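You operate a simulated robot arm through the tools that you are given. There is no shell and no other tool.

You run a simulated two-armed robot. Do the job below in one go: nothing can be reset, and whatever is moved stays where it is left.

Task
Clear the display and total the blue and teal notes with ADD.
Fine: work at the side desk; the blue lot goes in the blue tray, the teal lot stays in the stacker; leave ADD on and the total showing.
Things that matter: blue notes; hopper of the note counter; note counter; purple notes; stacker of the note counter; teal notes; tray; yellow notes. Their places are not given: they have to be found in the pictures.

It is judged by the outcome, as a careful person would: the job done as asked, and still so three seconds after it is handed in. It fails if anything else is knocked over, pushed out of place, dropped, spilled or broken.

Robot
Two 7-joint arms with fingered hands on one trunk that stands fixed in place. Base frame: the origin is at the foot of the trunk, x ahead of it, y to its left, z up. Units: m, degrees, N and s.
The left shoulder is at [0.07, 0.153, 1.122], the right one opposite. With the tool pointing down near the work surface each hand reaches from about 0.1 to 0.86 m from the base axis, measured 20 degrees to its own side. Payload 3.9 kg a hand.
Tool frame (each hand has its own): the origin (TCP) lies between the finger pads and is the grasp point; the fingertips stand 0.03 m ahead of it; z points along the fingers, y is the line along which they close. The gripper opens to 0.104 m; its body begins 0.035 m behind the TCP. The gripper is a hand of 4 fingers: y runs from the thumb to the fingers, the wrist lies at [-0.017, -0.104, -0.178] in the tool frame, and closing takes about 1.5 s.
Orientation is told as [roll, pitch, yaw] about the base's x, y, z axes, in that order, counted from this pose: with the fingers straight down and the wrist toward the robot, the tool's x, y and z point along [0, 1, 0], [1, 0, 0] and [0, 0, -1] of the base frame.

Tools
- The arms move only by the tool move_arm. It takes "left_series", "right_series" or both (then of equal length, played together; a hand with none holds still); each is a list of rows, each a list of 2 entries, a list of its own where there are three numbers: the shift along the tool's x, y, z in m, then the turn, a rotation vector about the tool's x, y, z in degrees. In form: [[[x, y, z], [wx, wy, wz]], ...]. A call has 1 to 20 rows; each row is the pose to reach, as a shift and turn from the pose commanded when the call began, along the tool's axes at that moment. "left_fingers" and "right_fingers" are, for a hand that has rows, the opening, from 0 (shut) to 1 (fully open), set as the call begins (left out, the last holds). Each row takes 0.2 s and may step no farther than 0.05 m and 8.6 degrees from the row before; otherwise, or with a gripper value out of range, the whole call is refused. Where a pose cannot be reached the arm comes as near as it can. A force on the tool above 60 N (or 10 N above the force at the start of the call, whichever is more), or a blocked arm, ends the call early, and 0.2 s more pass. The fingers move at their own pace (about 0.072 m/s each) and stop on an object; they squeeze with about 31 N. The grip force told is the motor's: it shows also when the fingers shut on nothing. Time passes only in rows, and 0.2 s behind the last, so rows that repeat a pose let the fingers close. It gives the time, the measured TCP pose, the force on the tool (base axes), the opening and the grip force at its end, in the units of the frame above (readings bear some noise), with the torque about the TCP (base axes, N m) and any sound that the robot's microphone picked up, and new pictures: "show" is both (left out), scene, wrist or none (wrist: the cameras of the hands that moved).
- Cameras (640 x 400 px; columns grow to the right, rows downward): "scene" is now at [0.1247, -0.046, 1.3472]; the picture's right is [-0.52, -0.86, -0.00], its down [-0.53, 0.32, -0.79] and it looks along [0.67, -0.41, -0.62] (base axes); focal length 230 px, centre (320, 200). "left" rides on the left gripper at [-0.066, -0.09, -0.126] in its tool frame; the picture's right is [-0.78, -0.30, 0.56], its down [0.57, -0.70, 0.42] and it looks along [0.27, 0.65, 0.71] (tool axes); focal length 275 px, centre (320, 200). "right" rides on the right gripper at [0.066, -0.09, -0.126] in its tool frame; the picture's right is [-0.78, 0.30, -0.56], its down [-0.57, -0.70, 0.42] and it looks along [-0.26, 0.65, 0.71] (tool axes); focal length 275 px, centre (320, 200).
- slide_trunk(by): slides the trunk up (or, below 0, down) by that many m; the arms and the scene camera ride with it, the base frame stays. It gives what a move gives, with no picture.
- set_fingers(index, middle, ring, thumb_bend, thumb_turn, hand): sets how far each is bent, from 0 (flat) to 100 (curled in); at 30 the hand is open as for a grip, at 70 the pads meet at the TCP. One left out holds its place. A second passes; each finger stops where it meets its share of the squeeze, and holds until it gets a number again. A gripper value or a shape takes the hand back. It gives what a move gives, with no picture; readings hold the bend of each and the force on the fingers (four entries, about 0 where the hand has none), thumb and palm. thumb_turn goes from beside the hand (0) to across from the fingers (100), as for a grip.
- preshape(shape, hand): the hand has 4 fingers and takes this shape, open, in about a second: jaw (thumb against the fingers, like two jaws); tri (thumb and two fingers); tip (a fingertip pinch); poke (one finger out to press); point (the index stretched); flat (the hand flat); cup (the hand cupped); fist (a fist). The gripper value then closes the fingers along that shape, each until it touches; the sizes above hold for jaw. It gives what a move gives, with no picture.
- turn_head(pan, tilt): turns the head with the scene camera to pan (to the left, within 86 degrees either way) and tilt (down, from -29 to 69), counted from straight ahead of the robot. It gives what a move gives, and a new picture of the scene camera.
- locate(camera, pixels): for up to 12 pixels [column, row] of the newest picture of that camera ("zoom" is the newest enlarged one), the place [x, y, z] in the base frame of the surface seen there, good to about 0.003 m. It takes no simulated time.
- close_up(camera, box): a new picture of the part [left, top, right, bottom] of that camera's present view, enlarged. It takes no simulated time.
- job_done(): hands the job in; it is judged then, once.

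Open the grippers and draw the arms clear of the work before you hand the job in, unless the task says otherwise.

The tools are called after "Emit:" by a JSON object that holds its "fn" and its "kwargs". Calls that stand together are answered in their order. move_arm: Moves the arms, as the interface text tells. Its arguments: {"type":"object","properties":{"left_series":{"type":"array","items":{"type":"array"}},"left_fingers":{"type":"number"},"right_series":{"type":"array","items":{"type":"array"}},"right_fingers":{"type":"number"},"show":{"type":"string","enum":["both","scene","wrist","none"]}},"required":[]} The other tools are called the same way: slide_trunk (by) moves the trunk up or down; preshape (shape, hand) gives the hand a shape; set_fingers (index, middle, ring, thumb_bend, thumb_turn, hand) moves the fingers one by one; turn_head (pan, tilt) turns the head that bears the scene camera; locate (camera, pixels) gives the place of the surface under pixels of a picture; close_up (camera, box) takes an enlarged picture of a part of a camera's view; job_done () hands the job in.

At the start:

```text
time: 0.0
left_position: [0.6064, -0.0288, 1.2204]
left_orientation: [0.0, 0.0, 0.0]
left_force: [0.3, -0.6, 0.4]
left_wrist_torque: [-0.02, -0.01, 0.02]
left_grip_width: 0.1037
left_gripper_force: 0.0
left_shape: jaw
left_bend: [30.0, 30.0, 30.0, 30.0, 97.0]
left_finger forces: [0.0, 0.0, 0.0, 0.1, 0.1, 0.1]
right_position: [0.4579, -0.3965, 1.1313]
right_orientation: [0.0, 0.1, -0.1]
right_force: [1.0, -0.6, 0.0]
right_wrist_torque: [0.0, 0.0, 0.02]
right_grip_width: 0.1036
right_gripper_force: 0.1
right_shape: jaw
right_bend: [30.0, 30.0, 30.0, 30.0, 97.0]
right_finger forces: [0.0, 0.0, 0.1, 0.0, 0.0, 0.1]
trunk travel left (down, up): [-0.575, 0.365]
head pan, tilt (commanded): [-31.1, 38.0]
```

scene: 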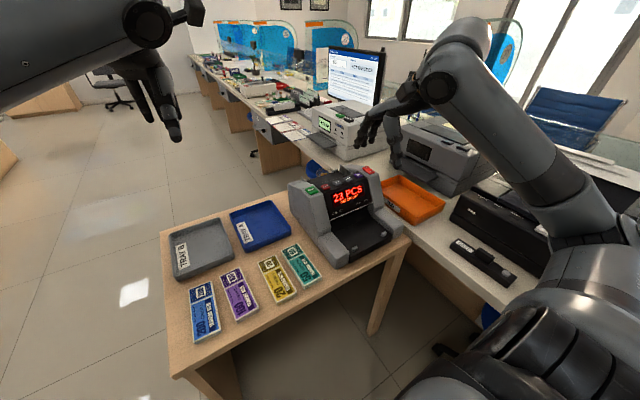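
right: 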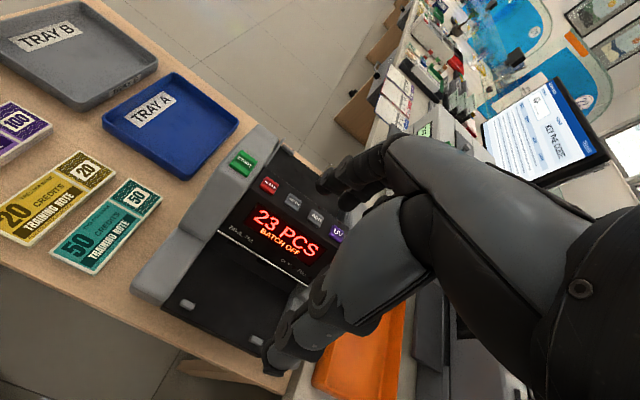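
left: 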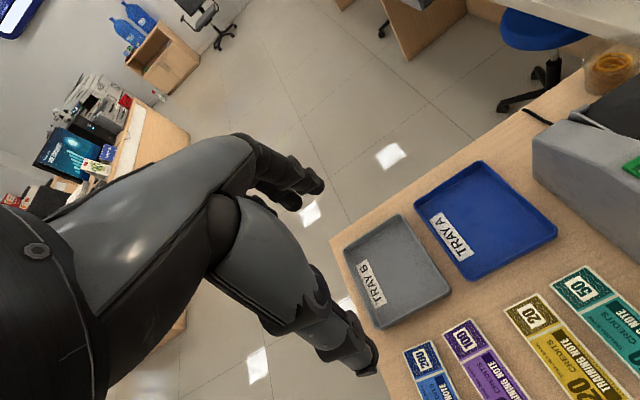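

The scene shows the side desk with the counter around (345,215), four note bundles at (203,310), (238,293), (277,278), (300,265), and trays. I take close-ups to see the details.

Emit:
{"fn": "close_up", "kwargs": {"camera": "scene", "box": [270, 150, 430, 280]}}

Emit:
{"fn": "close_up", "kwargs": {"camera": "right", "box": [120, 110, 420, 380]}}

Emit:
{"fn": "close_up", "kwargs": {"camera": "scene", "box": [150, 190, 340, 350]}}

```text
3.08 times, centred on (350, 215) of scene
```

zoom: 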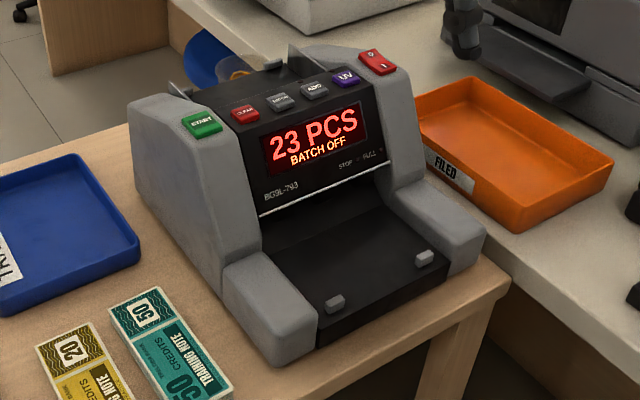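

```text
1.48 times, centred on (270, 245) of right
```

zoom: 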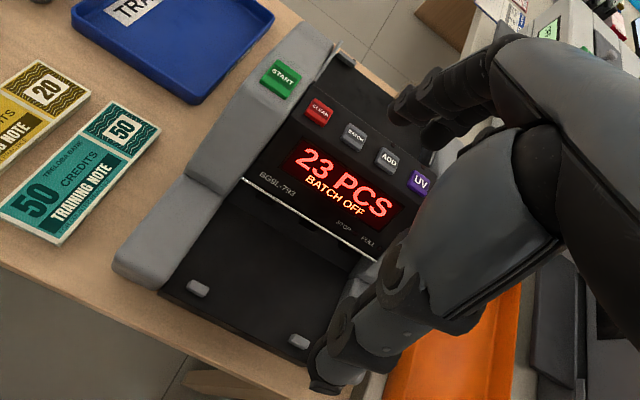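

```text
2.50 times, centred on (245, 270) of scene
```

zoom: 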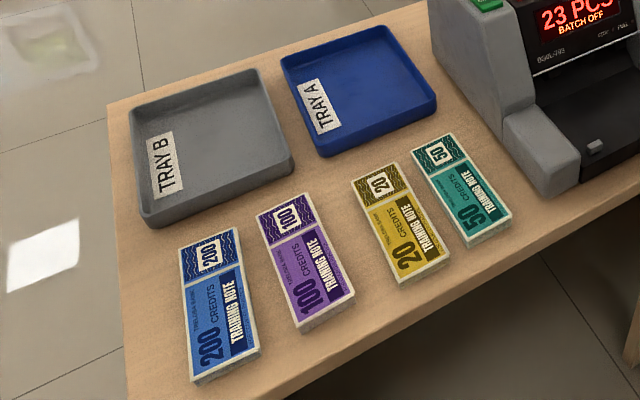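

Buttons are START (green), CLEAR (red), BATCH, ADD, UV (purple), and power (red). I locate key points in the scene view.

Emit:
{"fn": "close_up", "kwargs": {"camera": "scene", "box": [280, 150, 410, 231]}}

Emit:
{"fn": "locate", "kwargs": {"camera": "scene", "pixels": [[170, 235], [245, 360], [405, 240], [263, 215], [205, 250], [190, 290], [210, 286], [219, 328], [198, 342], [290, 250], [318, 276], [300, 265]]}}

Emit:
{"fn": "locate", "kwargs": {"camera": "scene", "pixels": [[238, 293], [277, 278], [321, 190], [331, 187], [340, 183], [349, 180], [357, 177], [368, 170], [308, 190], [355, 235], [335, 165], [345, 163]]}}

```text
4.92 times, centred on (345, 190) of scene
```

zoom: 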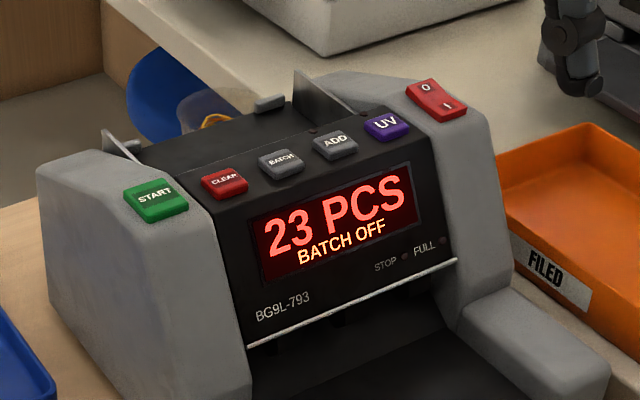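

```text
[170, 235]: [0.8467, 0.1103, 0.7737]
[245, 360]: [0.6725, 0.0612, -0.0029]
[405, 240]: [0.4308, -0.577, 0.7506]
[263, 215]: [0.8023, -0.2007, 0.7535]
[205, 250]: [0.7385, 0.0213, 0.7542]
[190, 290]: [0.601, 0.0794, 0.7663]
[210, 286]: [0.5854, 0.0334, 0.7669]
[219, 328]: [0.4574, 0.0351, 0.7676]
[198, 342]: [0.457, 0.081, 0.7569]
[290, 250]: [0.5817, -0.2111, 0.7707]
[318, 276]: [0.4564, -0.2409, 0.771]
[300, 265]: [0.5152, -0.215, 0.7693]
```

```text
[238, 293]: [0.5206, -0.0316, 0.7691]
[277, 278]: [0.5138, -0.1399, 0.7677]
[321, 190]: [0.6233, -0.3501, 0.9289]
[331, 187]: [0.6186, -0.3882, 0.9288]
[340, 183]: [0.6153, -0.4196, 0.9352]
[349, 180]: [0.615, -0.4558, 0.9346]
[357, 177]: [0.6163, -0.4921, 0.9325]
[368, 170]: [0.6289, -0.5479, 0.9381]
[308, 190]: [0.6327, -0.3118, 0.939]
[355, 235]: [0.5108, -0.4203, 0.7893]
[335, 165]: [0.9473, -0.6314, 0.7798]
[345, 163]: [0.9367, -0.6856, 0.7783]
```

The hopper is hidden behind the top panel. I raise the trunk to look into the machine from above, as nothing stands above the arms.

Emit:
{"fn": "slide_trunk", "kwargs": {"by": 0.3}}

Emit:
{"fn": "turn_head", "kwargs": {"pan": -35, "tilt": 52}}

```text
time: 3.0
left_position: [0.6049, -0.0301, 1.5195]
left_orientation: [0.0, 0.0, 0.1]
left_force: [-0.2, 0.1, 0.1]
left_wrist_torque: [-0.04, 0.01, 0.03]
left_grip_width: 0.1037
left_gripper_force: 0.0
left_shape: jaw
left_bend: [30.0, 30.0, 30.0, 30.0, 97.0]
left_finger forces: [0.0, 0.0, 0.1, 0.0, 0.0, 0.0]
right_position: [0.4582, -0.3967, 1.4325]
right_orientation: [0.0, 0.0, 0.1]
right_force: [1.2, 0.3, -0.3]
right_wrist_torque: [0.01, 0.0, -0.01]
right_grip_width: 0.1038
right_gripper_force: 0.1
right_shape: jaw
right_bend: [30.0, 30.0, 30.0, 30.0, 97.0]
right_finger forces: [0.0, 0.0, 0.0, 0.0, 0.0, 0.1]
trunk travel left (down, up): [-0.875, 0.065]
head pan, tilt (commanded): [-31.1, 38.0]
```

```text
time: 3.8
left_position: [0.6061, -0.0292, 1.5188]
left_orientation: [0.0, 0.0, 0.1]
left_force: [0.3, -0.3, 0.3]
left_wrist_torque: [0.02, -0.04, 0.03]
left_grip_width: 0.1039
left_gripper_force: 0.1
left_shape: jaw
left_bend: [30.0, 30.0, 30.0, 30.0, 97.0]
left_finger forces: [0.1, 0.0, 0.0, 0.0, 0.1, 0.0]
right_position: [0.4588, -0.3978, 1.4323]
right_orientation: [0.0, 0.0, 0.1]
right_force: [0.1, 0.3, 0.8]
right_wrist_torque: [0.01, -0.02, 0.0]
right_grip_width: 0.1036
right_gripper_force: 0.2
right_shape: jaw
right_bend: [30.0, 30.0, 30.0, 30.0, 97.0]
right_finger forces: [0.1, 0.0, 0.0, 0.0, 0.1, 0.1]
trunk travel left (down, up): [-0.875, 0.065]
head pan, tilt (commanded): [-35.0, 52.0]
```

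scene: 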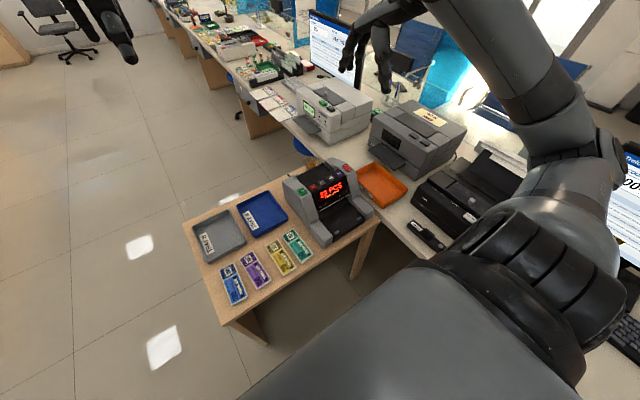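

The counter is now at (325,200) in this picture. I zoom in on the top opening.

Emit:
{"fn": "close_up", "kwargs": {"camera": "scene", "box": [270, 145, 390, 245]}}

Emit:
{"fn": "close_up", "kwargs": {"camera": "right", "box": [0, 0, 640, 400]}}

Emit:
{"fn": "close_up", "kwargs": {"camera": "left", "box": [0, 0, 640, 400]}}

```text
4.00 times, centred on (330, 195) of scene
```

zoom: 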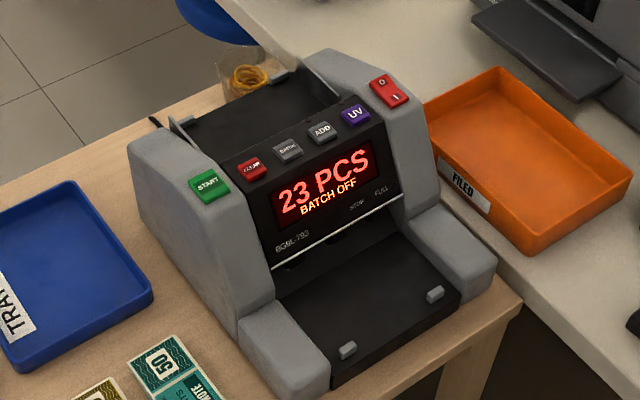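

```text
1.00 times, centred on (320, 200) of right (not enlarged: the box is as wide or as high as the picture)
```

zoom: 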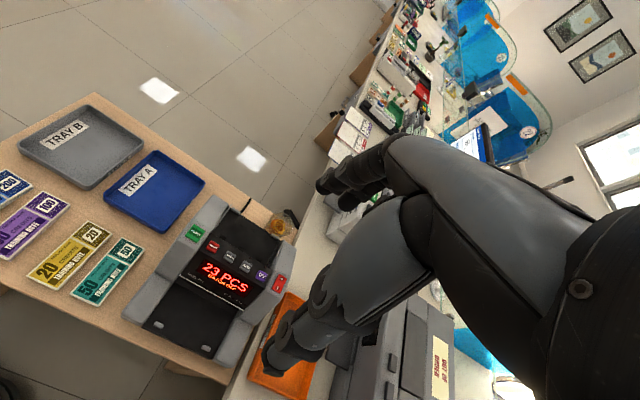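

```text
1.00 times, centred on (320, 200) of left (not enlarged: the box is as wide or as high as the picture)
```

zoom: 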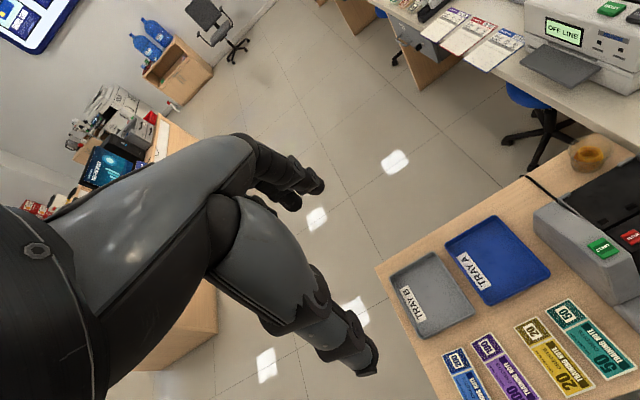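

The right wrist camera now sees the hopper at about (245,230). I enlarge it and locate points there.

Emit:
{"fn": "close_up", "kwargs": {"camera": "right", "box": [150, 180, 310, 280]}}

Emit:
{"fn": "locate", "kwargs": {"camera": "right", "pixels": [[225, 215], [245, 225], [265, 240], [235, 235], [255, 250], [275, 255], [225, 230], [240, 212], [285, 245], [250, 240], [210, 205], [215, 225]]}}

```text
4.00 times, centred on (230, 230) of right
```

zoom: 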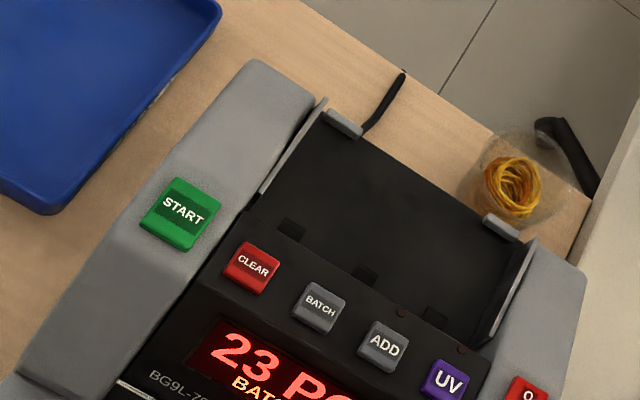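

```text
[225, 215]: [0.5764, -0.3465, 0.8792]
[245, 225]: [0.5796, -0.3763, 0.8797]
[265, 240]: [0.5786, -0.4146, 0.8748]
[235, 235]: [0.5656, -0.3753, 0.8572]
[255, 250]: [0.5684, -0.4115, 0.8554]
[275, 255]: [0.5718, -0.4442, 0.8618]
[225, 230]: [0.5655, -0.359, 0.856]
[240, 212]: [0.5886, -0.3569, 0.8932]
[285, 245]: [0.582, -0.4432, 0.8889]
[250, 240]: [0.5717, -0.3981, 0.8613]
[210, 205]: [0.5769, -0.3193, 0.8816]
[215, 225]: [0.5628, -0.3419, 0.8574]
```

The "right" picture used by locate was the old one, so I use the newest zoom, which shows the hopper between (320,110) and (480,340).

Emit:
{"fn": "locate", "kwargs": {"camera": "zoom", "pixels": [[400, 200], [320, 140], [270, 205], [480, 250], [450, 310], [360, 255], [343, 122], [503, 226], [524, 245], [295, 150], [385, 225], [420, 170]]}}

Emit:
{"fn": "locate", "kwargs": {"camera": "zoom", "pixels": [[180, 212], [252, 265], [319, 305], [383, 345], [446, 380], [527, 395], [255, 70], [510, 190], [330, 235], [420, 290], [230, 150], [560, 290]]}}

```text
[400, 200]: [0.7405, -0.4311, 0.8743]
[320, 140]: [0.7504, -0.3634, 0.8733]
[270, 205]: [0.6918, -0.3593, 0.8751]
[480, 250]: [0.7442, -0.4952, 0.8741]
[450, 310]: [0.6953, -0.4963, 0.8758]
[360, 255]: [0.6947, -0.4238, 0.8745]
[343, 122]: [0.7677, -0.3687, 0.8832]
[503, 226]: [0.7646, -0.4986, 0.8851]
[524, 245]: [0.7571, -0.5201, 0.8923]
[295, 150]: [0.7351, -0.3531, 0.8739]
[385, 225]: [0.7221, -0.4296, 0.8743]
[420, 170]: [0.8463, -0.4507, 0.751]
```

```text
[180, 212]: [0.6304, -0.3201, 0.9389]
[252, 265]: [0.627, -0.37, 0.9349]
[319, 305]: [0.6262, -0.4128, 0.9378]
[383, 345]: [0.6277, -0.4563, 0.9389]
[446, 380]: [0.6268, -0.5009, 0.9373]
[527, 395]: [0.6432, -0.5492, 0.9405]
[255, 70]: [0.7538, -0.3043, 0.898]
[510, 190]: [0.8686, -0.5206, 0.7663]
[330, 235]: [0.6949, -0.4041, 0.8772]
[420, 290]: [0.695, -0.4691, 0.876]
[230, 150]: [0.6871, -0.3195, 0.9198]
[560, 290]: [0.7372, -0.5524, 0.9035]
```

The hopper floor is at z≈0.875, x≈0.67–0.765, y≈-0.35 to -0.515. I lower the trunk part way and move the left arm out of the work zone to the left.

Emit:
{"fn": "slide_trunk", "kwargs": {"by": -0.2}}

Emit:
{"fn": "move_arm", "kwargs": {"left_series": [[[0.05, 0, 0], [0, 0, 0]], [[0.1, -0.01, 0], [0, 0, 0]], [[0.15, -0.02, 0], [0, 0, 0]], [[0.2, -0.04, 0], [0, 0, 0]], [[0.25, -0.06, 0], [0, 0, 0]], [[0.3, -0.08, 0], [0, 0, 0]], [[0.35, -0.1, 0], [0, 0, 0]], [[0.4, -0.12, 0], [0, 0, 0]]], "show": "scene"}}

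Emit:
{"fn": "turn_head", "kwargs": {"pan": -20, "tilt": 50}}

```text
time: 5.9
left_position: [0.6059, -0.0294, 1.3198]
left_orientation: [0.0, -0.1, 0.0]
left_force: [0.9, 0.3, -0.1]
left_wrist_torque: [0.04, 0.0, 0.03]
left_grip_width: 0.1035
left_gripper_force: 0.0
left_shape: jaw
left_bend: [30.0, 30.0, 30.0, 30.0, 97.0]
left_finger forces: [0.1, 0.0, 0.0, 0.0, 0.0, 0.0]
right_position: [0.4576, -0.3968, 1.2321]
right_orientation: [0.0, 0.0, 0.0]
right_force: [0.2, -0.4, 0.5]
right_wrist_torque: [-0.01, 0.0, -0.01]
right_grip_width: 0.1034
right_gripper_force: 0.0
right_shape: jaw
right_bend: [30.0, 30.0, 30.0, 30.0, 97.0]
right_finger forces: [0.0, 0.0, 0.1, 0.0, 0.0, 0.1]
trunk travel left (down, up): [-0.675, 0.265]
head pan, tilt (commanded): [-35.0, 52.0]
```

```text
refused: row 2 steps farther than a row can; nothing moved
```

```text
time: 6.7
left_position: [0.6053, -0.0293, 1.3194]
left_orientation: [-0.1, 0.0, 0.1]
left_force: [-0.8, 0.3, -0.7]
left_wrist_torque: [0.02, 0.0, 0.0]
left_grip_width: 0.1035
left_gripper_force: 0.0
left_shape: jaw
left_bend: [30.0, 30.0, 30.0, 30.0, 97.0]
left_finger forces: [0.0, 0.1, 0.0, 0.0, 0.0, 0.0]
right_position: [0.4594, -0.3977, 1.2316]
right_orientation: [0.1, 0.1, 0.0]
right_force: [0.8, 0.8, -0.2]
right_wrist_torque: [0.01, -0.04, -0.02]
right_grip_width: 0.1035
right_gripper_force: 0.0
right_shape: jaw
right_bend: [30.0, 30.0, 30.0, 30.0, 97.0]
right_finger forces: [0.1, 0.0, 0.0, 0.1, 0.0, 0.0]
trunk travel left (down, up): [-0.675, 0.265]
head pan, tilt (commanded): [-20.0, 50.0]
```

scene: 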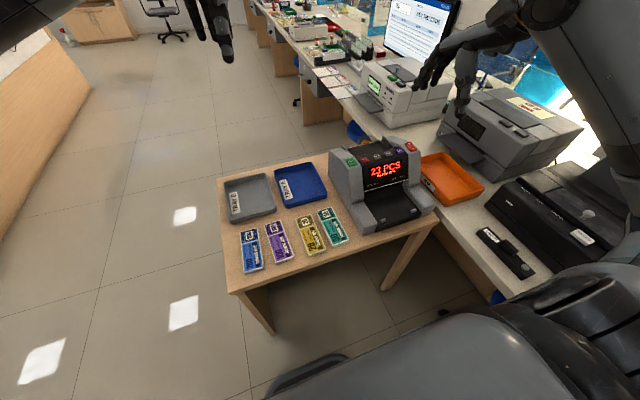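

The move was refused for step size; I retry with smaller steps. The left hand at (215,30) goes off to the left.

Emit:
{"fn": "move_arm", "kwargs": {"left_series": [[[0.045, -0.01, 0], [0, 0, 0]], [[0.09, -0.02, 0], [0, 0, 0]], [[0.135, -0.03, 0], [0, 0, 0]], [[0.18, -0.045, 0], [0, 0, 0]], [[0.225, -0.06, 0], [0, 0, 0]], [[0.27, -0.075, 0], [0, 0, 0]], [[0.315, -0.09, 0], [0, 0, 0]], [[0.36, -0.105, 0], [0, 0, 0]], [[0.405, -0.12, 0], [0, 0, 0]]], "show": "scene"}}

Emit:
{"fn": "close_up", "kwargs": {"camera": "scene", "box": [210, 160, 370, 280]}}

```text
time: 8.7
left_position: [0.483, 0.3804, 1.3218]
left_orientation: [-0.1, -0.1, 0.0]
left_force: [-1.0, 0.2, -0.4]
left_wrist_torque: [-0.04, -0.08, 0.01]
left_grip_width: 0.1037
left_gripper_force: 0.0
left_shape: jaw
left_bend: [30.0, 30.0, 30.0, 30.0, 97.0]
left_finger forces: [0.0, 0.1, 0.0, 0.1, 0.0, 0.1]
right_position: [0.4568, -0.3959, 1.2331]
right_orientation: [-0.1, -0.1, 0.0]
right_force: [-0.9, 1.1, -0.4]
right_wrist_torque: [0.01, -0.03, -0.03]
right_grip_width: 0.1035
right_gripper_force: 0.0
right_shape: jaw
right_bend: [30.0, 30.0, 30.0, 30.0, 97.0]
right_finger forces: [0.0, 0.0, 0.1, 0.0, 0.0, 0.0]
trunk travel left (down, up): [-0.675, 0.265]
head pan, tilt (commanded): [-20.0, 50.0]
```

scene: 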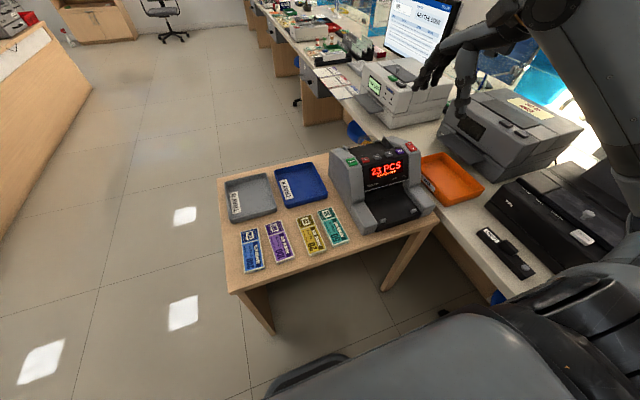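

```text
3.33 times, centred on (290, 220) of scene
```

zoom: 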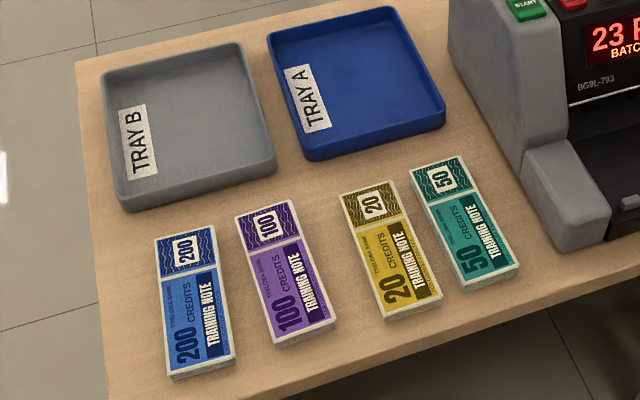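

In the zoom the blue bundle's corners are at (154,240),(213,226),(236,360),(172,377), and teal's (411,172),(461,156),(518,265),(467,288). I locate these plus trays' rims.

Emit:
{"fn": "locate", "kwargs": {"camera": "zoom", "pixels": [[158, 243], [210, 230], [231, 354], [175, 370], [195, 300], [415, 175], [458, 160], [512, 262], [468, 282], [463, 222], [237, 217], [331, 318]]}}

Emit:
{"fn": "locate", "kwargs": {"camera": "zoom", "pixels": [[270, 36], [390, 10], [440, 120], [310, 155], [350, 85], [106, 80], [238, 45], [272, 165], [120, 205], [288, 190], [390, 240], [340, 250]]}}

```text
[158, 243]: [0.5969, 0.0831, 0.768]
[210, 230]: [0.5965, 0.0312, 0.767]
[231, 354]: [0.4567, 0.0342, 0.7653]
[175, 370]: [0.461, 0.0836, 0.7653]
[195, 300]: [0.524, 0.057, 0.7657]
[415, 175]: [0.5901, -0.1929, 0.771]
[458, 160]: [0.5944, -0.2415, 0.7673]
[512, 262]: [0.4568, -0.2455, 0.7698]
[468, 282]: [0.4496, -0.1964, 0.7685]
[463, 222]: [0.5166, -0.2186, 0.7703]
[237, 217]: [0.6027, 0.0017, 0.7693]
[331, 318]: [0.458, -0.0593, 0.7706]
```

```text
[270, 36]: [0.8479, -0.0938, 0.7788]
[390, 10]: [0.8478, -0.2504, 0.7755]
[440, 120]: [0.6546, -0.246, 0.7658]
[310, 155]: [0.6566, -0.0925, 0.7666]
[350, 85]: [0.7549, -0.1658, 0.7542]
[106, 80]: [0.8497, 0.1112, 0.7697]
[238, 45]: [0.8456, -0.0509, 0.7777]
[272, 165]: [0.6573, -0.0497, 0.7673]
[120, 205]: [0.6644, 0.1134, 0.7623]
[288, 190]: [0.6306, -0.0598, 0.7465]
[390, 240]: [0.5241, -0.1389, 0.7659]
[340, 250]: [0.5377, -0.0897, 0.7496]
```

The gaps between neighbouring bundles are only ~0.022–0.025 m, so I need to know finger thickness. I zoom on the right hand in the scene view around (450,75).

Emit:
{"fn": "close_up", "kwargs": {"camera": "scene", "box": [400, 10, 540, 140]}}

Emit:
{"fn": "close_up", "kwargs": {"camera": "right", "box": [240, 120, 440, 390]}}

```text
3.08 times, centred on (470, 75) of scene
```

zoom: 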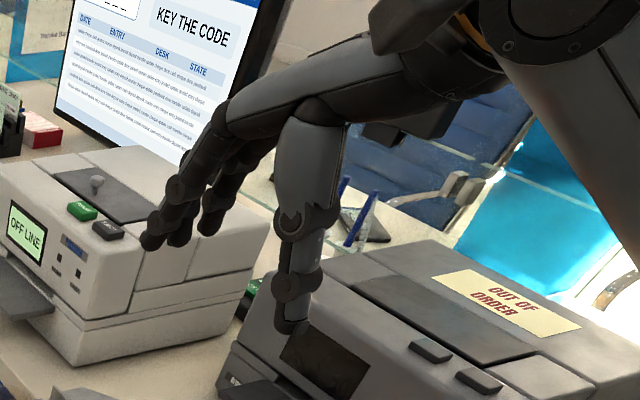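

```text
1.48 times, centred on (340, 255) of right
```

zoom: 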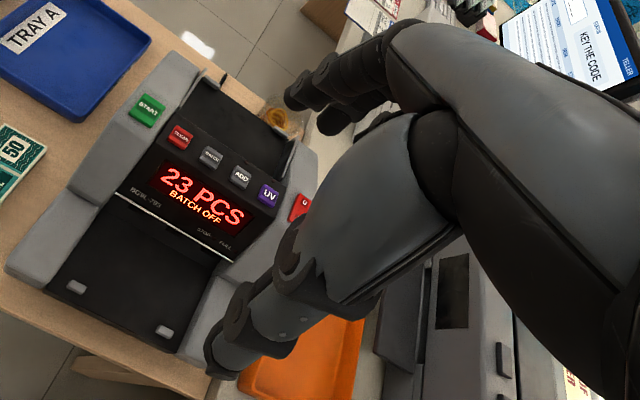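

The hand shows a long thumb and curved fingers. Next I form the poke shape on the right hand to see where its fingertip is, for the CLEAR and ADD keys.

Emit:
{"fn": "preshape", "kwargs": {"hand": "right", "shape": "poke"}}

Emit:
{"fn": "move_arm", "kwargs": {"right_series": [[[0, 0, 0], [0, 0, 0]]]}}

Emit:
{"fn": "close_up", "kwargs": {"camera": "scene", "box": [400, 10, 540, 140]}}

```text
time: 9.6
left_position: [0.4854, 0.3759, 1.3207]
left_orientation: [0.0, -0.1, 0.0]
left_force: [0.7, 0.3, 0.5]
left_wrist_torque: [0.01, 0.04, 0.0]
left_grip_width: 0.1037
left_gripper_force: 0.0
left_shape: jaw
left_bend: [30.0, 30.0, 30.0, 30.0, 97.0]
left_finger forces: [0.0, 0.1, 0.0, 0.0, 0.0, 0.0]
right_position: [0.4578, -0.3984, 1.231]
right_orientation: [0.0, 0.0, 0.0]
right_force: [0.6, -0.3, -0.2]
right_wrist_torque: [-0.02, 0.02, -0.01]
right_grip_width: 0.0002
right_gripper_force: 0.1
right_shape: poke
right_bend: [70.0, 70.0, 99.0, 100.0, 100.0]
right_finger forces: [0.0, 0.0, 0.1, 0.0, 0.0, 0.0]
trunk travel left (down, up): [-0.675, 0.265]
head pan, tilt (commanded): [-20.0, 50.0]
```

```text
time: 10.0
left_position: [0.4837, 0.3766, 1.3216]
left_orientation: [0.1, 0.0, 0.0]
left_force: [-0.3, -0.2, -0.3]
left_wrist_torque: [0.03, 0.03, -0.04]
left_grip_width: 0.1038
left_gripper_force: 0.1
left_shape: jaw
left_bend: [30.0, 30.0, 30.0, 30.0, 97.0]
left_finger forces: [0.0, 0.1, 0.0, 0.0, 0.0, 0.0]
right_position: [0.4578, -0.3967, 1.2327]
right_orientation: [0.0, 0.1, 0.0]
right_force: [0.7, -0.9, -0.6]
right_wrist_torque: [-0.02, -0.04, -0.03]
right_grip_width: 0.0
right_gripper_force: 0.0
right_shape: poke
right_bend: [70.0, 70.0, 99.0, 100.0, 100.0]
right_finger forces: [0.0, 0.0, 0.0, 0.1, 0.1, 0.0]
trunk travel left (down, up): [-0.675, 0.265]
head pan, tilt (commanded): [-20.0, 50.0]
```

scene: 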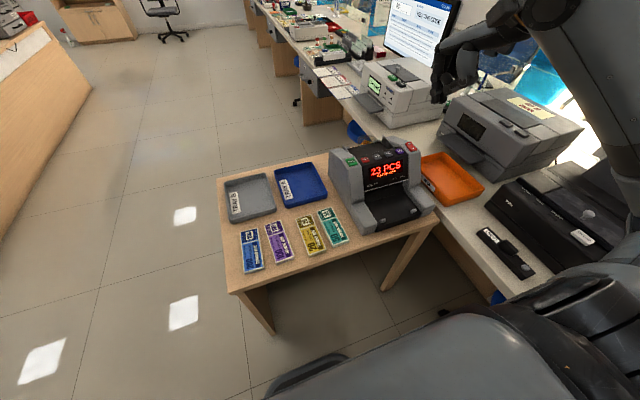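
right: 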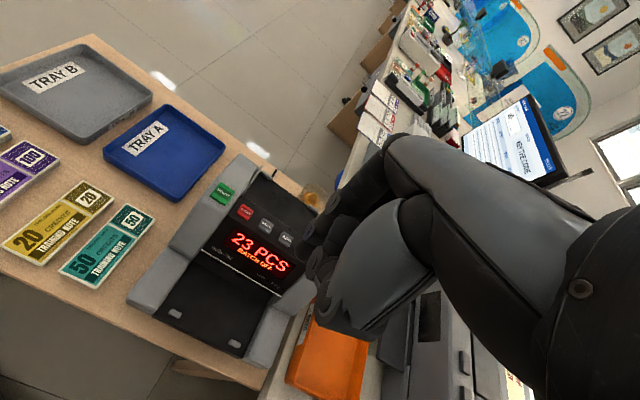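

```text
3.08 times, centred on (470, 75) of scene
```

zoom: 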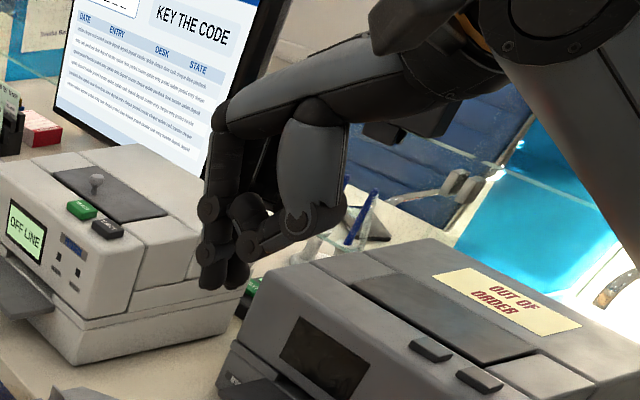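

In poke, index and middle both point down at (235,275) of the zoom. I locate the tips to find their place relative to the TCP.

Emit:
{"fn": "locate", "kwargs": {"camera": "zoom", "pixels": [[238, 275], [210, 275], [213, 250], [245, 245], [208, 210], [262, 240], [228, 283], [215, 160]]}}

Emit:
{"fn": "close_up", "kwargs": {"camera": "right", "box": [280, 150, 420, 350]}}

```text
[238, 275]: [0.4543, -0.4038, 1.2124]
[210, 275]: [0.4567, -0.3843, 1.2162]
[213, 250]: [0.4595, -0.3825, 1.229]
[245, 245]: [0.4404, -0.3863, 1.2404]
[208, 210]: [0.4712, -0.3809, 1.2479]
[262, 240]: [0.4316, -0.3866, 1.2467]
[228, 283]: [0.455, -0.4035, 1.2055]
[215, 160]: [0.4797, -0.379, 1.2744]
```

```text
2.00 times, centred on (350, 250) of right
```

zoom: 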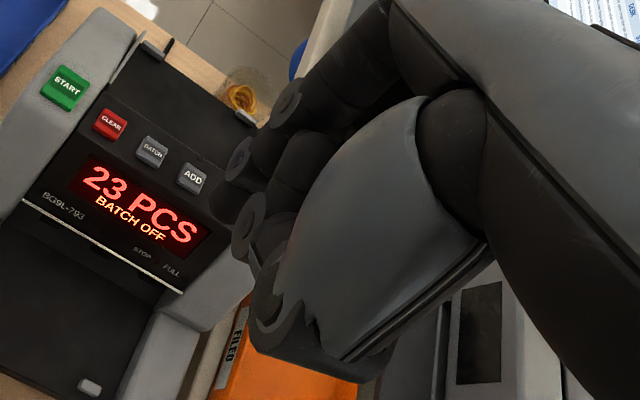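

Index tip appears at about y = TCP+0.007, z = TCP−0.03. I curl the middle finger too so only the index presses, then look again.

Emit:
{"fn": "set_fingers", "kwargs": {"hand": "right", "middle": 99}}

Emit:
{"fn": "close_up", "kwargs": {"camera": "scene", "box": [420, 40, 490, 110]}}

Emit:
{"fn": "close_up", "kwargs": {"camera": "right", "box": [280, 180, 380, 280]}}

```text
time: 11.0
left_position: [0.4842, 0.3767, 1.3218]
left_orientation: [0.0, 0.0, -0.1]
left_force: [0.4, 0.9, 0.8]
left_wrist_torque: [0.01, 0.02, -0.03]
left_grip_width: 0.1036
left_gripper_force: 0.1
left_shape: jaw
left_bend: [30.0, 30.0, 30.0, 30.0, 97.0]
left_finger forces: [0.0, 0.0, 0.0, 0.0, 0.0, 0.0]
right_position: [0.458, -0.3975, 1.2322]
right_orientation: [0.0, -0.1, 0.0]
right_force: [0.4, 0.3, -0.3]
right_wrist_torque: [0.01, 0.01, 0.01]
right_grip_width: 0.0288
right_gripper_force: 0.1
right_shape: fingers
right_bend: [70.0, 99.0, 99.0, 100.0, 100.0]
right_finger forces: [0.0, 0.1, 0.0, 0.1, 0.0, 0.0]
trunk travel left (down, up): [-0.675, 0.265]
head pan, tilt (commanded): [-20.0, 50.0]
```

```text
5.71 times, centred on (455, 75) of scene
```

zoom: 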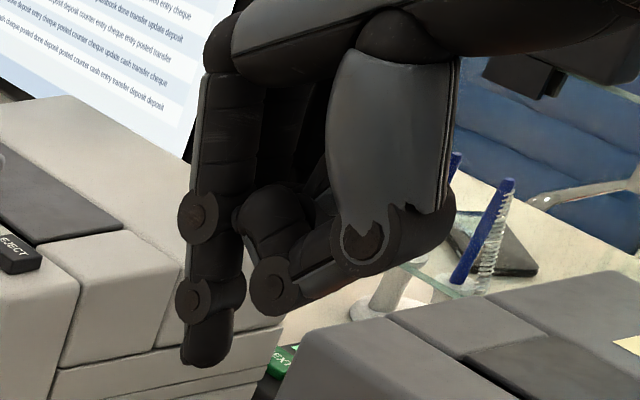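

```text
4.00 times, centred on (330, 230) of right
```

zoom: 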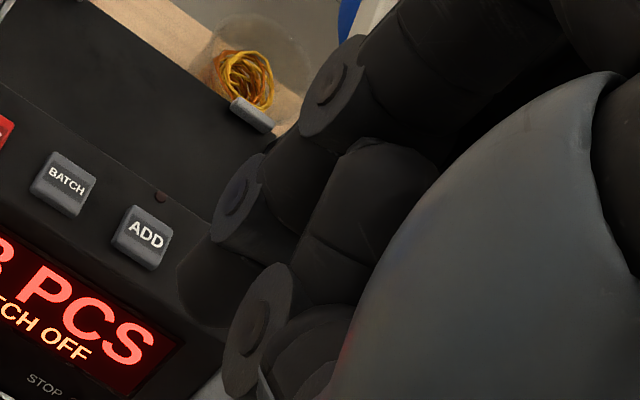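

Only the index now points down. I locate its tip in a fresh scene zoom.

Emit:
{"fn": "close_up", "kwargs": {"camera": "scene", "box": [420, 40, 490, 110]}}

Emit:
{"fn": "locate", "kwargs": {"camera": "zoom", "pixels": [[207, 362], [186, 345], [207, 345], [230, 345], [207, 330], [186, 330], [231, 330], [215, 240], [195, 215], [196, 296], [270, 285], [285, 320]]}}

```text
5.71 times, centred on (455, 75) of scene
```

zoom: 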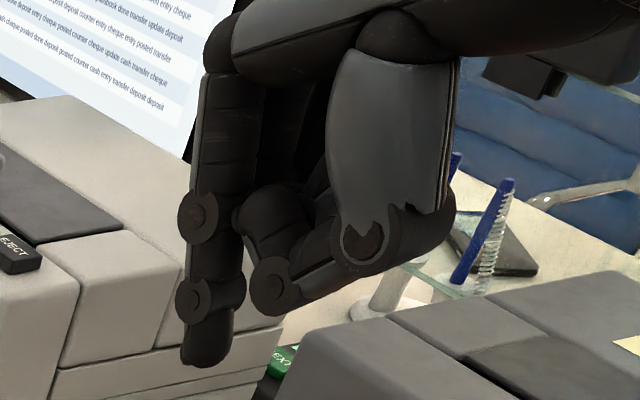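

```text
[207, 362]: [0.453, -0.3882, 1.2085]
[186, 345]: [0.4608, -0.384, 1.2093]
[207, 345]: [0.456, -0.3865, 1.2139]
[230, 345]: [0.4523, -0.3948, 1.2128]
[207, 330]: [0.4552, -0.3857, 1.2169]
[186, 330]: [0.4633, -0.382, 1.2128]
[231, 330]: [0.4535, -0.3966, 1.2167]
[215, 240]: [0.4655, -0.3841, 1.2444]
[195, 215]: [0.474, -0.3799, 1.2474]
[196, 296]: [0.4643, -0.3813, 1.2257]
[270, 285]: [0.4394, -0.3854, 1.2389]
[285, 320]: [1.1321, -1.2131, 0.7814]
```

Index tip is ≈(+0.003 x, +0.005 y, −0.03 z) from the TCP. CLEAR is at (0.627,-0.370,0.935); I move the tip to about 3 cm above it and check.

Emit:
{"fn": "move_arm", "kwargs": {"right_series": [[[0.003, 0.028, 0.033], [0, 0, 0]], [[0.006, 0.055, 0.066], [0, 0, 0]], [[0.009, 0.083, 0.099], [0, 0, 0]], [[0.012, 0.111, 0.133], [0, 0, 0]], [[0.016, 0.138, 0.166], [0, 0, 0]], [[0.019, 0.152, 0.2], [0, 0, 0]], [[0.022, 0.166, 0.2325], [0, 0, 0]], [[0.022, 0.166, 0.2325], [0, 0, 0]]]}}

Emit:
{"fn": "close_up", "kwargs": {"camera": "scene", "box": [320, 110, 450, 200]}}

Emit:
{"fn": "close_up", "kwargs": {"camera": "right", "box": [200, 130, 400, 280]}}

```text
time: 12.8
left_position: [0.4834, 0.3769, 1.3212]
left_orientation: [-0.1, 0.0, 0.1]
left_force: [-0.3, -1.0, -0.1]
left_wrist_torque: [0.02, -0.02, 0.02]
left_grip_width: 0.1039
left_gripper_force: 0.1
left_shape: jaw
left_bend: [30.0, 30.0, 30.0, 30.0, 97.0]
left_finger forces: [0.0, 0.1, 0.0, 0.0, 0.0, 0.0]
right_position: [0.6249, -0.3715, 1.0001]
right_orientation: [-0.1, 0.0, 0.0]
right_force: [-0.1, 0.4, 0.6]
right_wrist_torque: [0.01, 0.01, 0.01]
right_grip_width: 0.0286
right_gripper_force: 0.0
right_shape: fingers
right_bend: [70.0, 99.0, 99.0, 100.0, 100.0]
right_finger forces: [0.0, 0.0, 0.0, 0.0, 0.0, 0.0]
trunk travel left (down, up): [-0.675, 0.265]
head pan, tilt (commanded): [-20.0, 50.0]
```

scene: 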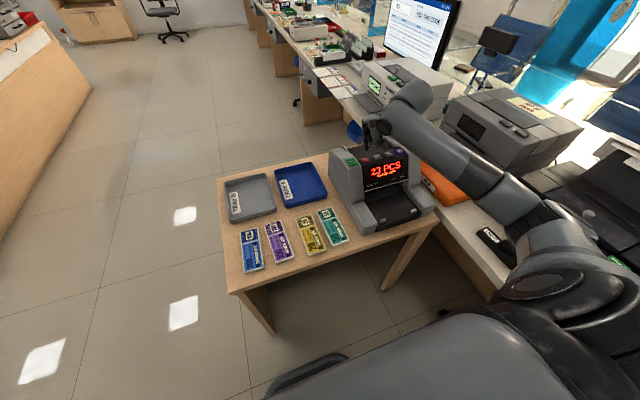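
right: 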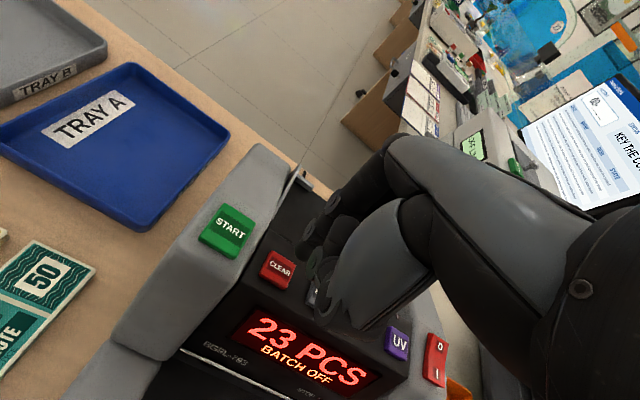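

```text
4.44 times, centred on (385, 155) of scene
```

zoom: 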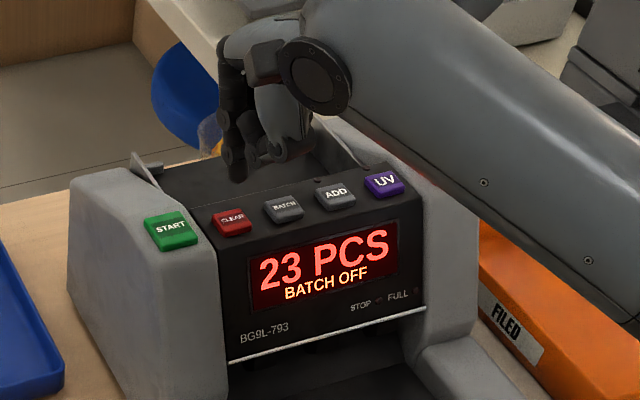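

```text
2.67 times, centred on (300, 205) of right
```

zoom: 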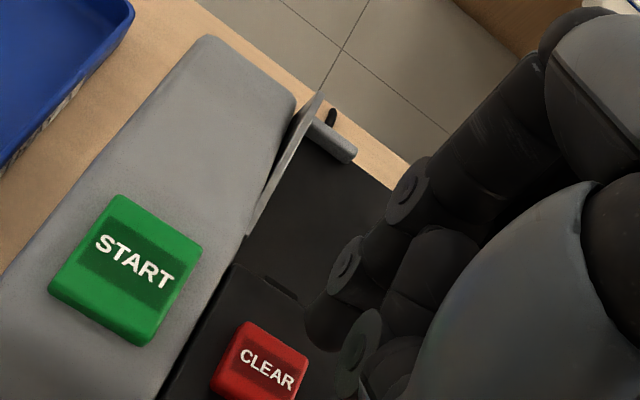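

The tip is at (325,330) in the zoom and CLEAR at (262,365). I measure both to check the offset before pressing.

Emit:
{"fn": "locate", "kwargs": {"camera": "zoom", "pixels": [[320, 335], [310, 320], [335, 300], [262, 365], [245, 345], [290, 365], [255, 385], [130, 260], [350, 270]]}}

Emit:
{"fn": "close_up", "kwargs": {"camera": "scene", "box": [350, 110, 420, 165]}}

Emit:
{"fn": "locate", "kwargs": {"camera": "zoom", "pixels": [[180, 225], [195, 225], [175, 240], [160, 240], [210, 240], [195, 200], [180, 212]]}}

```text
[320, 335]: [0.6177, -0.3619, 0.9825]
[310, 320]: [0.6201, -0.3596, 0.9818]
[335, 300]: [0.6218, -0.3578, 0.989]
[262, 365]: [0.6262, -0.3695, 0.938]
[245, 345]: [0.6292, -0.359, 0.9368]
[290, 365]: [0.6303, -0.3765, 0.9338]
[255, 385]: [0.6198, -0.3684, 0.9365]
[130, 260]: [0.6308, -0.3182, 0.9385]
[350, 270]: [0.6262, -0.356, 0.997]
```

```text
7.27 times, centred on (385, 138) of scene
```

zoom: 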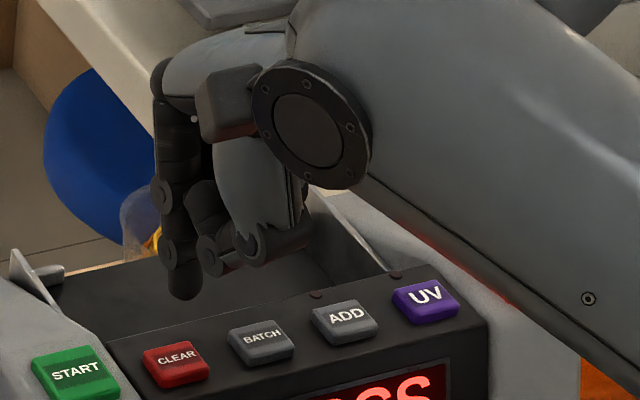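

```text
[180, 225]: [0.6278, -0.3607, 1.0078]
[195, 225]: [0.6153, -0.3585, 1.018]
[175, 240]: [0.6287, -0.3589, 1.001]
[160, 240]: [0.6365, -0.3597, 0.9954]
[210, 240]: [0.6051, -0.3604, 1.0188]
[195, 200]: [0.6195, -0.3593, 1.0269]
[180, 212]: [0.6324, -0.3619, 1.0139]
```

The tip center is at about (0.625,-0.368), right above CLEAR (0.626,-0.3695). I descend to just above the key.

Emit:
{"fn": "move_arm", "kwargs": {"right_series": [[[0, 0, 0.01], [0, 0, 0]], [[0, 0, 0.02], [0, 0, 0]], [[0, 0, 0.028], [0, 0, 0]], [[0, 0, 0.028], [0, 0, 0]]], "show": "wrist"}}

Emit:
{"fn": "close_up", "kwargs": {"camera": "scene", "box": [350, 110, 420, 180]}}

```text
time: 13.8
left_position: [0.4843, 0.3772, 1.321]
left_orientation: [0.0, 0.1, 0.0]
left_force: [-0.7, 1.4, -0.4]
left_wrist_torque: [-0.01, -0.01, -0.02]
left_grip_width: 0.1037
left_gripper_force: 0.0
left_shape: jaw
left_bend: [30.0, 30.0, 30.0, 30.0, 97.0]
left_finger forces: [0.1, 0.0, 0.0, 0.0, 0.1, 0.1]
right_position: [0.6249, -0.3746, 0.971]
right_orientation: [0.0, 0.1, 0.0]
right_force: [0.4, -1.4, -0.2]
right_wrist_torque: [0.02, 0.01, 0.01]
right_grip_width: 0.029
right_gripper_force: 0.0
right_shape: fingers
right_bend: [70.0, 99.0, 99.0, 100.0, 100.0]
right_finger forces: [0.1, 0.0, 0.0, 0.0, 0.0, 0.0]
trunk travel left (down, up): [-0.675, 0.265]
head pan, tilt (commanded): [-20.0, 50.0]
```

right: 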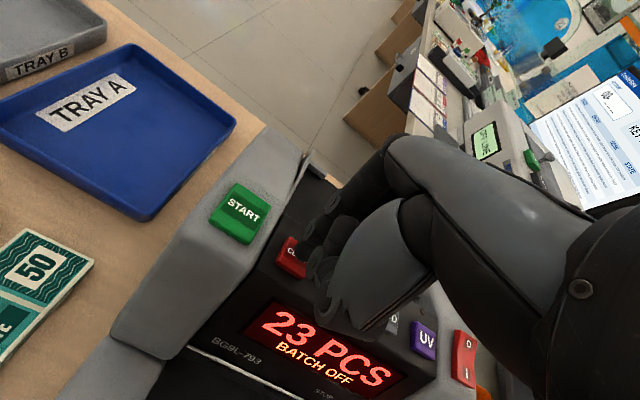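

```text
5.71 times, centred on (385, 145) of scene
```

zoom: 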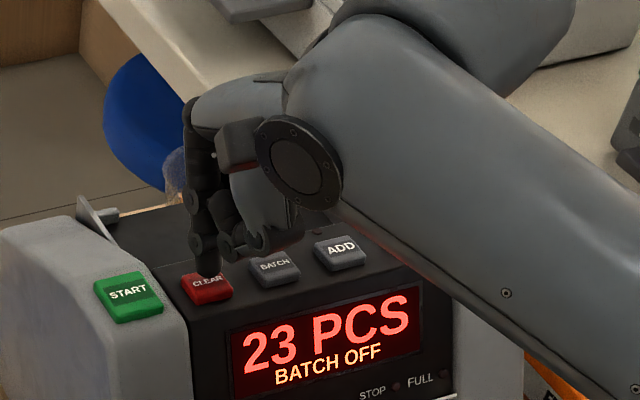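

The tip hovers just over CLEAR with no contact force. I press down a few millimetres and lift back.

Emit:
{"fn": "move_arm", "kwargs": {"right_series": [[[0, -0.003, 0.004], [0, 0, 0]], [[0, -0.003, 0.007], [0, 0, 0]], [[0, -0.003, 0.009], [0, 0, 0]]], "show": "scene"}}

Emit:
{"fn": "close_up", "kwargs": {"camera": "scene", "box": [350, 110, 420, 180]}}

```text
time: 14.6
left_position: [0.4821, 0.3773, 1.3207]
left_orientation: [0.0, 0.0, -0.1]
left_force: [0.1, -0.7, 0.3]
left_wrist_torque: [-0.03, 0.02, 0.01]
left_grip_width: 0.1041
left_gripper_force: 0.1
left_shape: jaw
left_bend: [30.0, 30.0, 30.0, 30.0, 97.0]
left_finger forces: [0.0, 0.0, 0.0, 0.0, 0.1, 0.0]
right_position: [0.622, -0.3747, 0.9633]
right_orientation: [0.0, -0.1, -0.1]
right_force: [0.2, 0.7, 1.9]
right_wrist_torque: [0.06, -0.06, 0.0]
right_grip_width: 0.0288
right_gripper_force: 1.4
right_shape: fingers
right_bend: [70.0, 99.0, 99.0, 100.0, 100.0]
right_finger forces: [2.4, 0.0, 0.0, 0.0, 0.0, 0.0]
trunk travel left (down, up): [-0.675, 0.265]
head pan, tilt (commanded): [-20.0, 50.0]
heard: click
```

scene: 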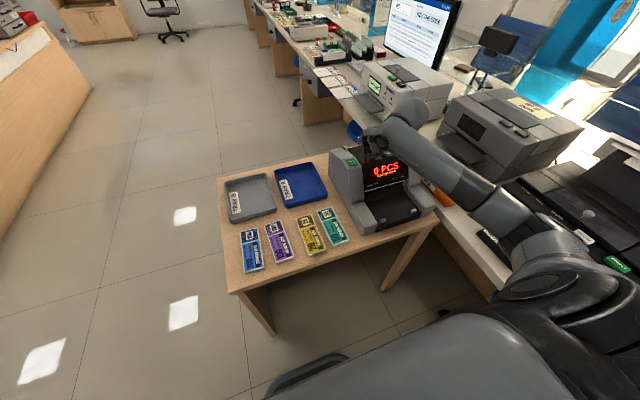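

```text
5.71 times, centred on (385, 145) of scene
```

zoom: 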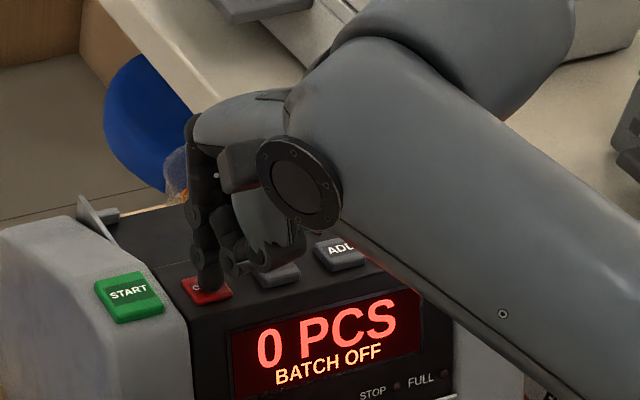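

A click was heard and the display reads 0 PCS. I lift and shift to hover above ADD (y −0.0865 from CLEAR).

Emit:
{"fn": "move_arm", "kwargs": {"right_series": [[[0, 0, -0.015], [0, 0, 0]], [[0, 0, -0.035], [0, 0, 0]], [[-0.043, 0, -0.035], [0, 0, 0]], [[-0.0865, 0, -0.035], [0, 0, 0]], [[-0.0865, 0, -0.02], [0, 0, 0]], [[-0.0865, 0, -0.011], [0, 0, 0]], [[-0.0865, 0, -0.011], [0, 0, 0]]]}}

Emit:
{"fn": "close_up", "kwargs": {"camera": "scene", "box": [350, 110, 430, 180]}}

Emit:
{"fn": "close_up", "kwargs": {"camera": "right", "box": [200, 150, 360, 300]}}

```text
time: 16.2
left_position: [0.4832, 0.377, 1.3213]
left_orientation: [0.0, 0.0, 0.0]
left_force: [0.6, 0.4, -0.1]
left_wrist_torque: [0.01, -0.01, 0.03]
left_grip_width: 0.1035
left_gripper_force: 0.0
left_shape: jaw
left_bend: [30.0, 30.0, 30.0, 30.0, 97.0]
left_finger forces: [0.0, 0.0, 0.0, 0.0, 0.1, 0.0]
right_position: [0.6205, -0.4635, 0.9736]
right_orientation: [0.0, 0.0, 0.0]
right_force: [-0.4, -0.2, 1.8]
right_wrist_torque: [0.02, -0.01, 0.03]
right_grip_width: 0.0286
right_gripper_force: 0.1
right_shape: fingers
right_bend: [70.0, 99.0, 99.0, 100.0, 100.0]
right_finger forces: [0.0, 0.1, 0.0, 0.1, 0.0, 0.0]
trunk travel left (down, up): [-0.675, 0.265]
head pan, tilt (commanded): [-20.0, 50.0]
```

scene: 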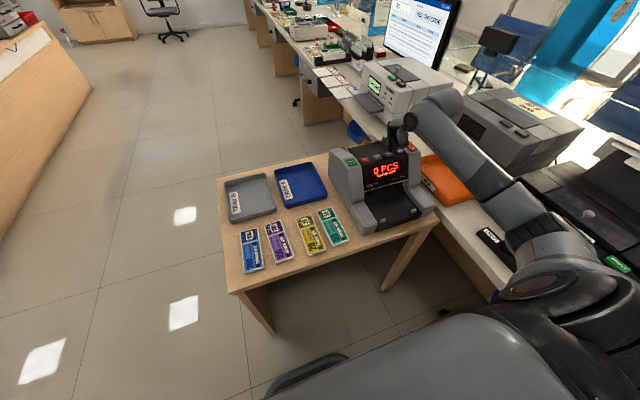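
right: 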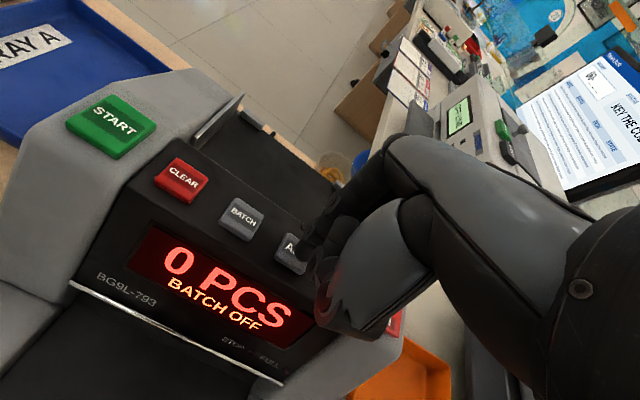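

```text
5.71 times, centred on (390, 145) of scene
```

zoom: 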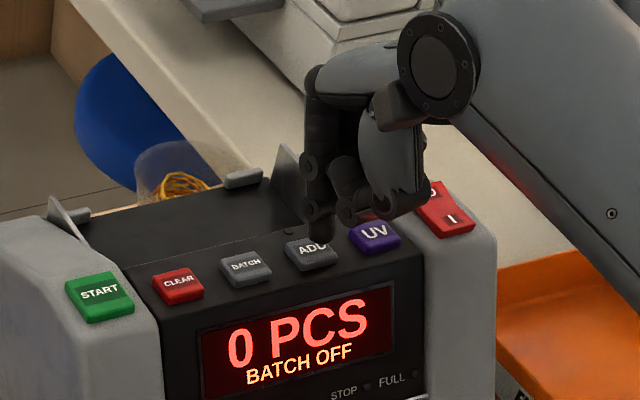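

```text
2.67 times, centred on (280, 225) of right
```

zoom: 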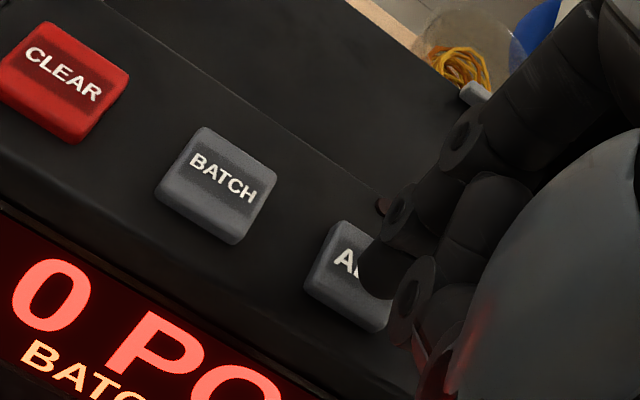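

The tip is above ADD at (330,240) in the scene zoom. I press it once with the same depth as for CLEAR.

Emit:
{"fn": "move_arm", "kwargs": {"right_series": [[[0.002, 0, 0.004], [0, 0, 0]], [[0.002, 0, 0.008], [0, 0, 0]], [[0.002, 0, 0.011], [0, 0, 0]]], "show": "none"}}

Emit:
{"fn": "close_up", "kwargs": {"camera": "scene", "box": [350, 110, 430, 180]}}

```text
time: 17.0
left_position: [0.4826, 0.3771, 1.3216]
left_orientation: [0.0, 0.0, -0.1]
left_force: [0.0, -0.3, -0.3]
left_wrist_torque: [-0.02, -0.01, -0.02]
left_grip_width: 0.1038
left_gripper_force: 0.0
left_shape: jaw
left_bend: [30.0, 30.0, 30.0, 30.0, 97.0]
left_finger forces: [0.0, 0.0, 0.0, 0.0, 0.0, 0.1]
right_position: [0.6226, -0.4615, 0.9632]
right_orientation: [0.0, -0.1, 0.0]
right_force: [0.7, -0.4, 2.6]
right_wrist_torque: [-0.04, 0.01, 0.01]
right_grip_width: 0.0285
right_gripper_force: 1.0
right_shape: fingers
right_bend: [70.0, 99.0, 99.0, 100.0, 100.0]
right_finger forces: [2.1, 0.1, 0.1, 0.1, 0.1, 0.0]
trunk travel left (down, up): [-0.675, 0.265]
head pan, tilt (commanded): [-20.0, 50.0]
heard: click
```

```text
5.71 times, centred on (390, 145) of scene
```

zoom: 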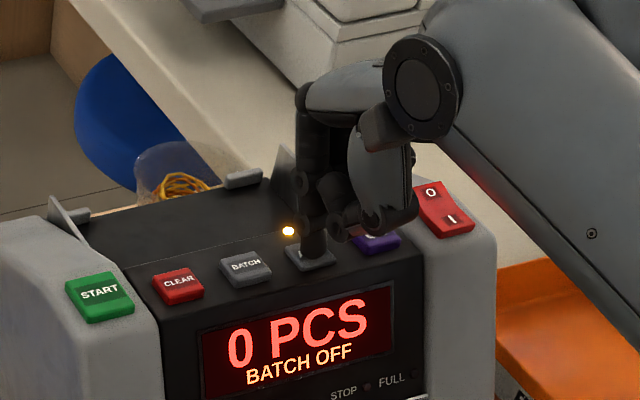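

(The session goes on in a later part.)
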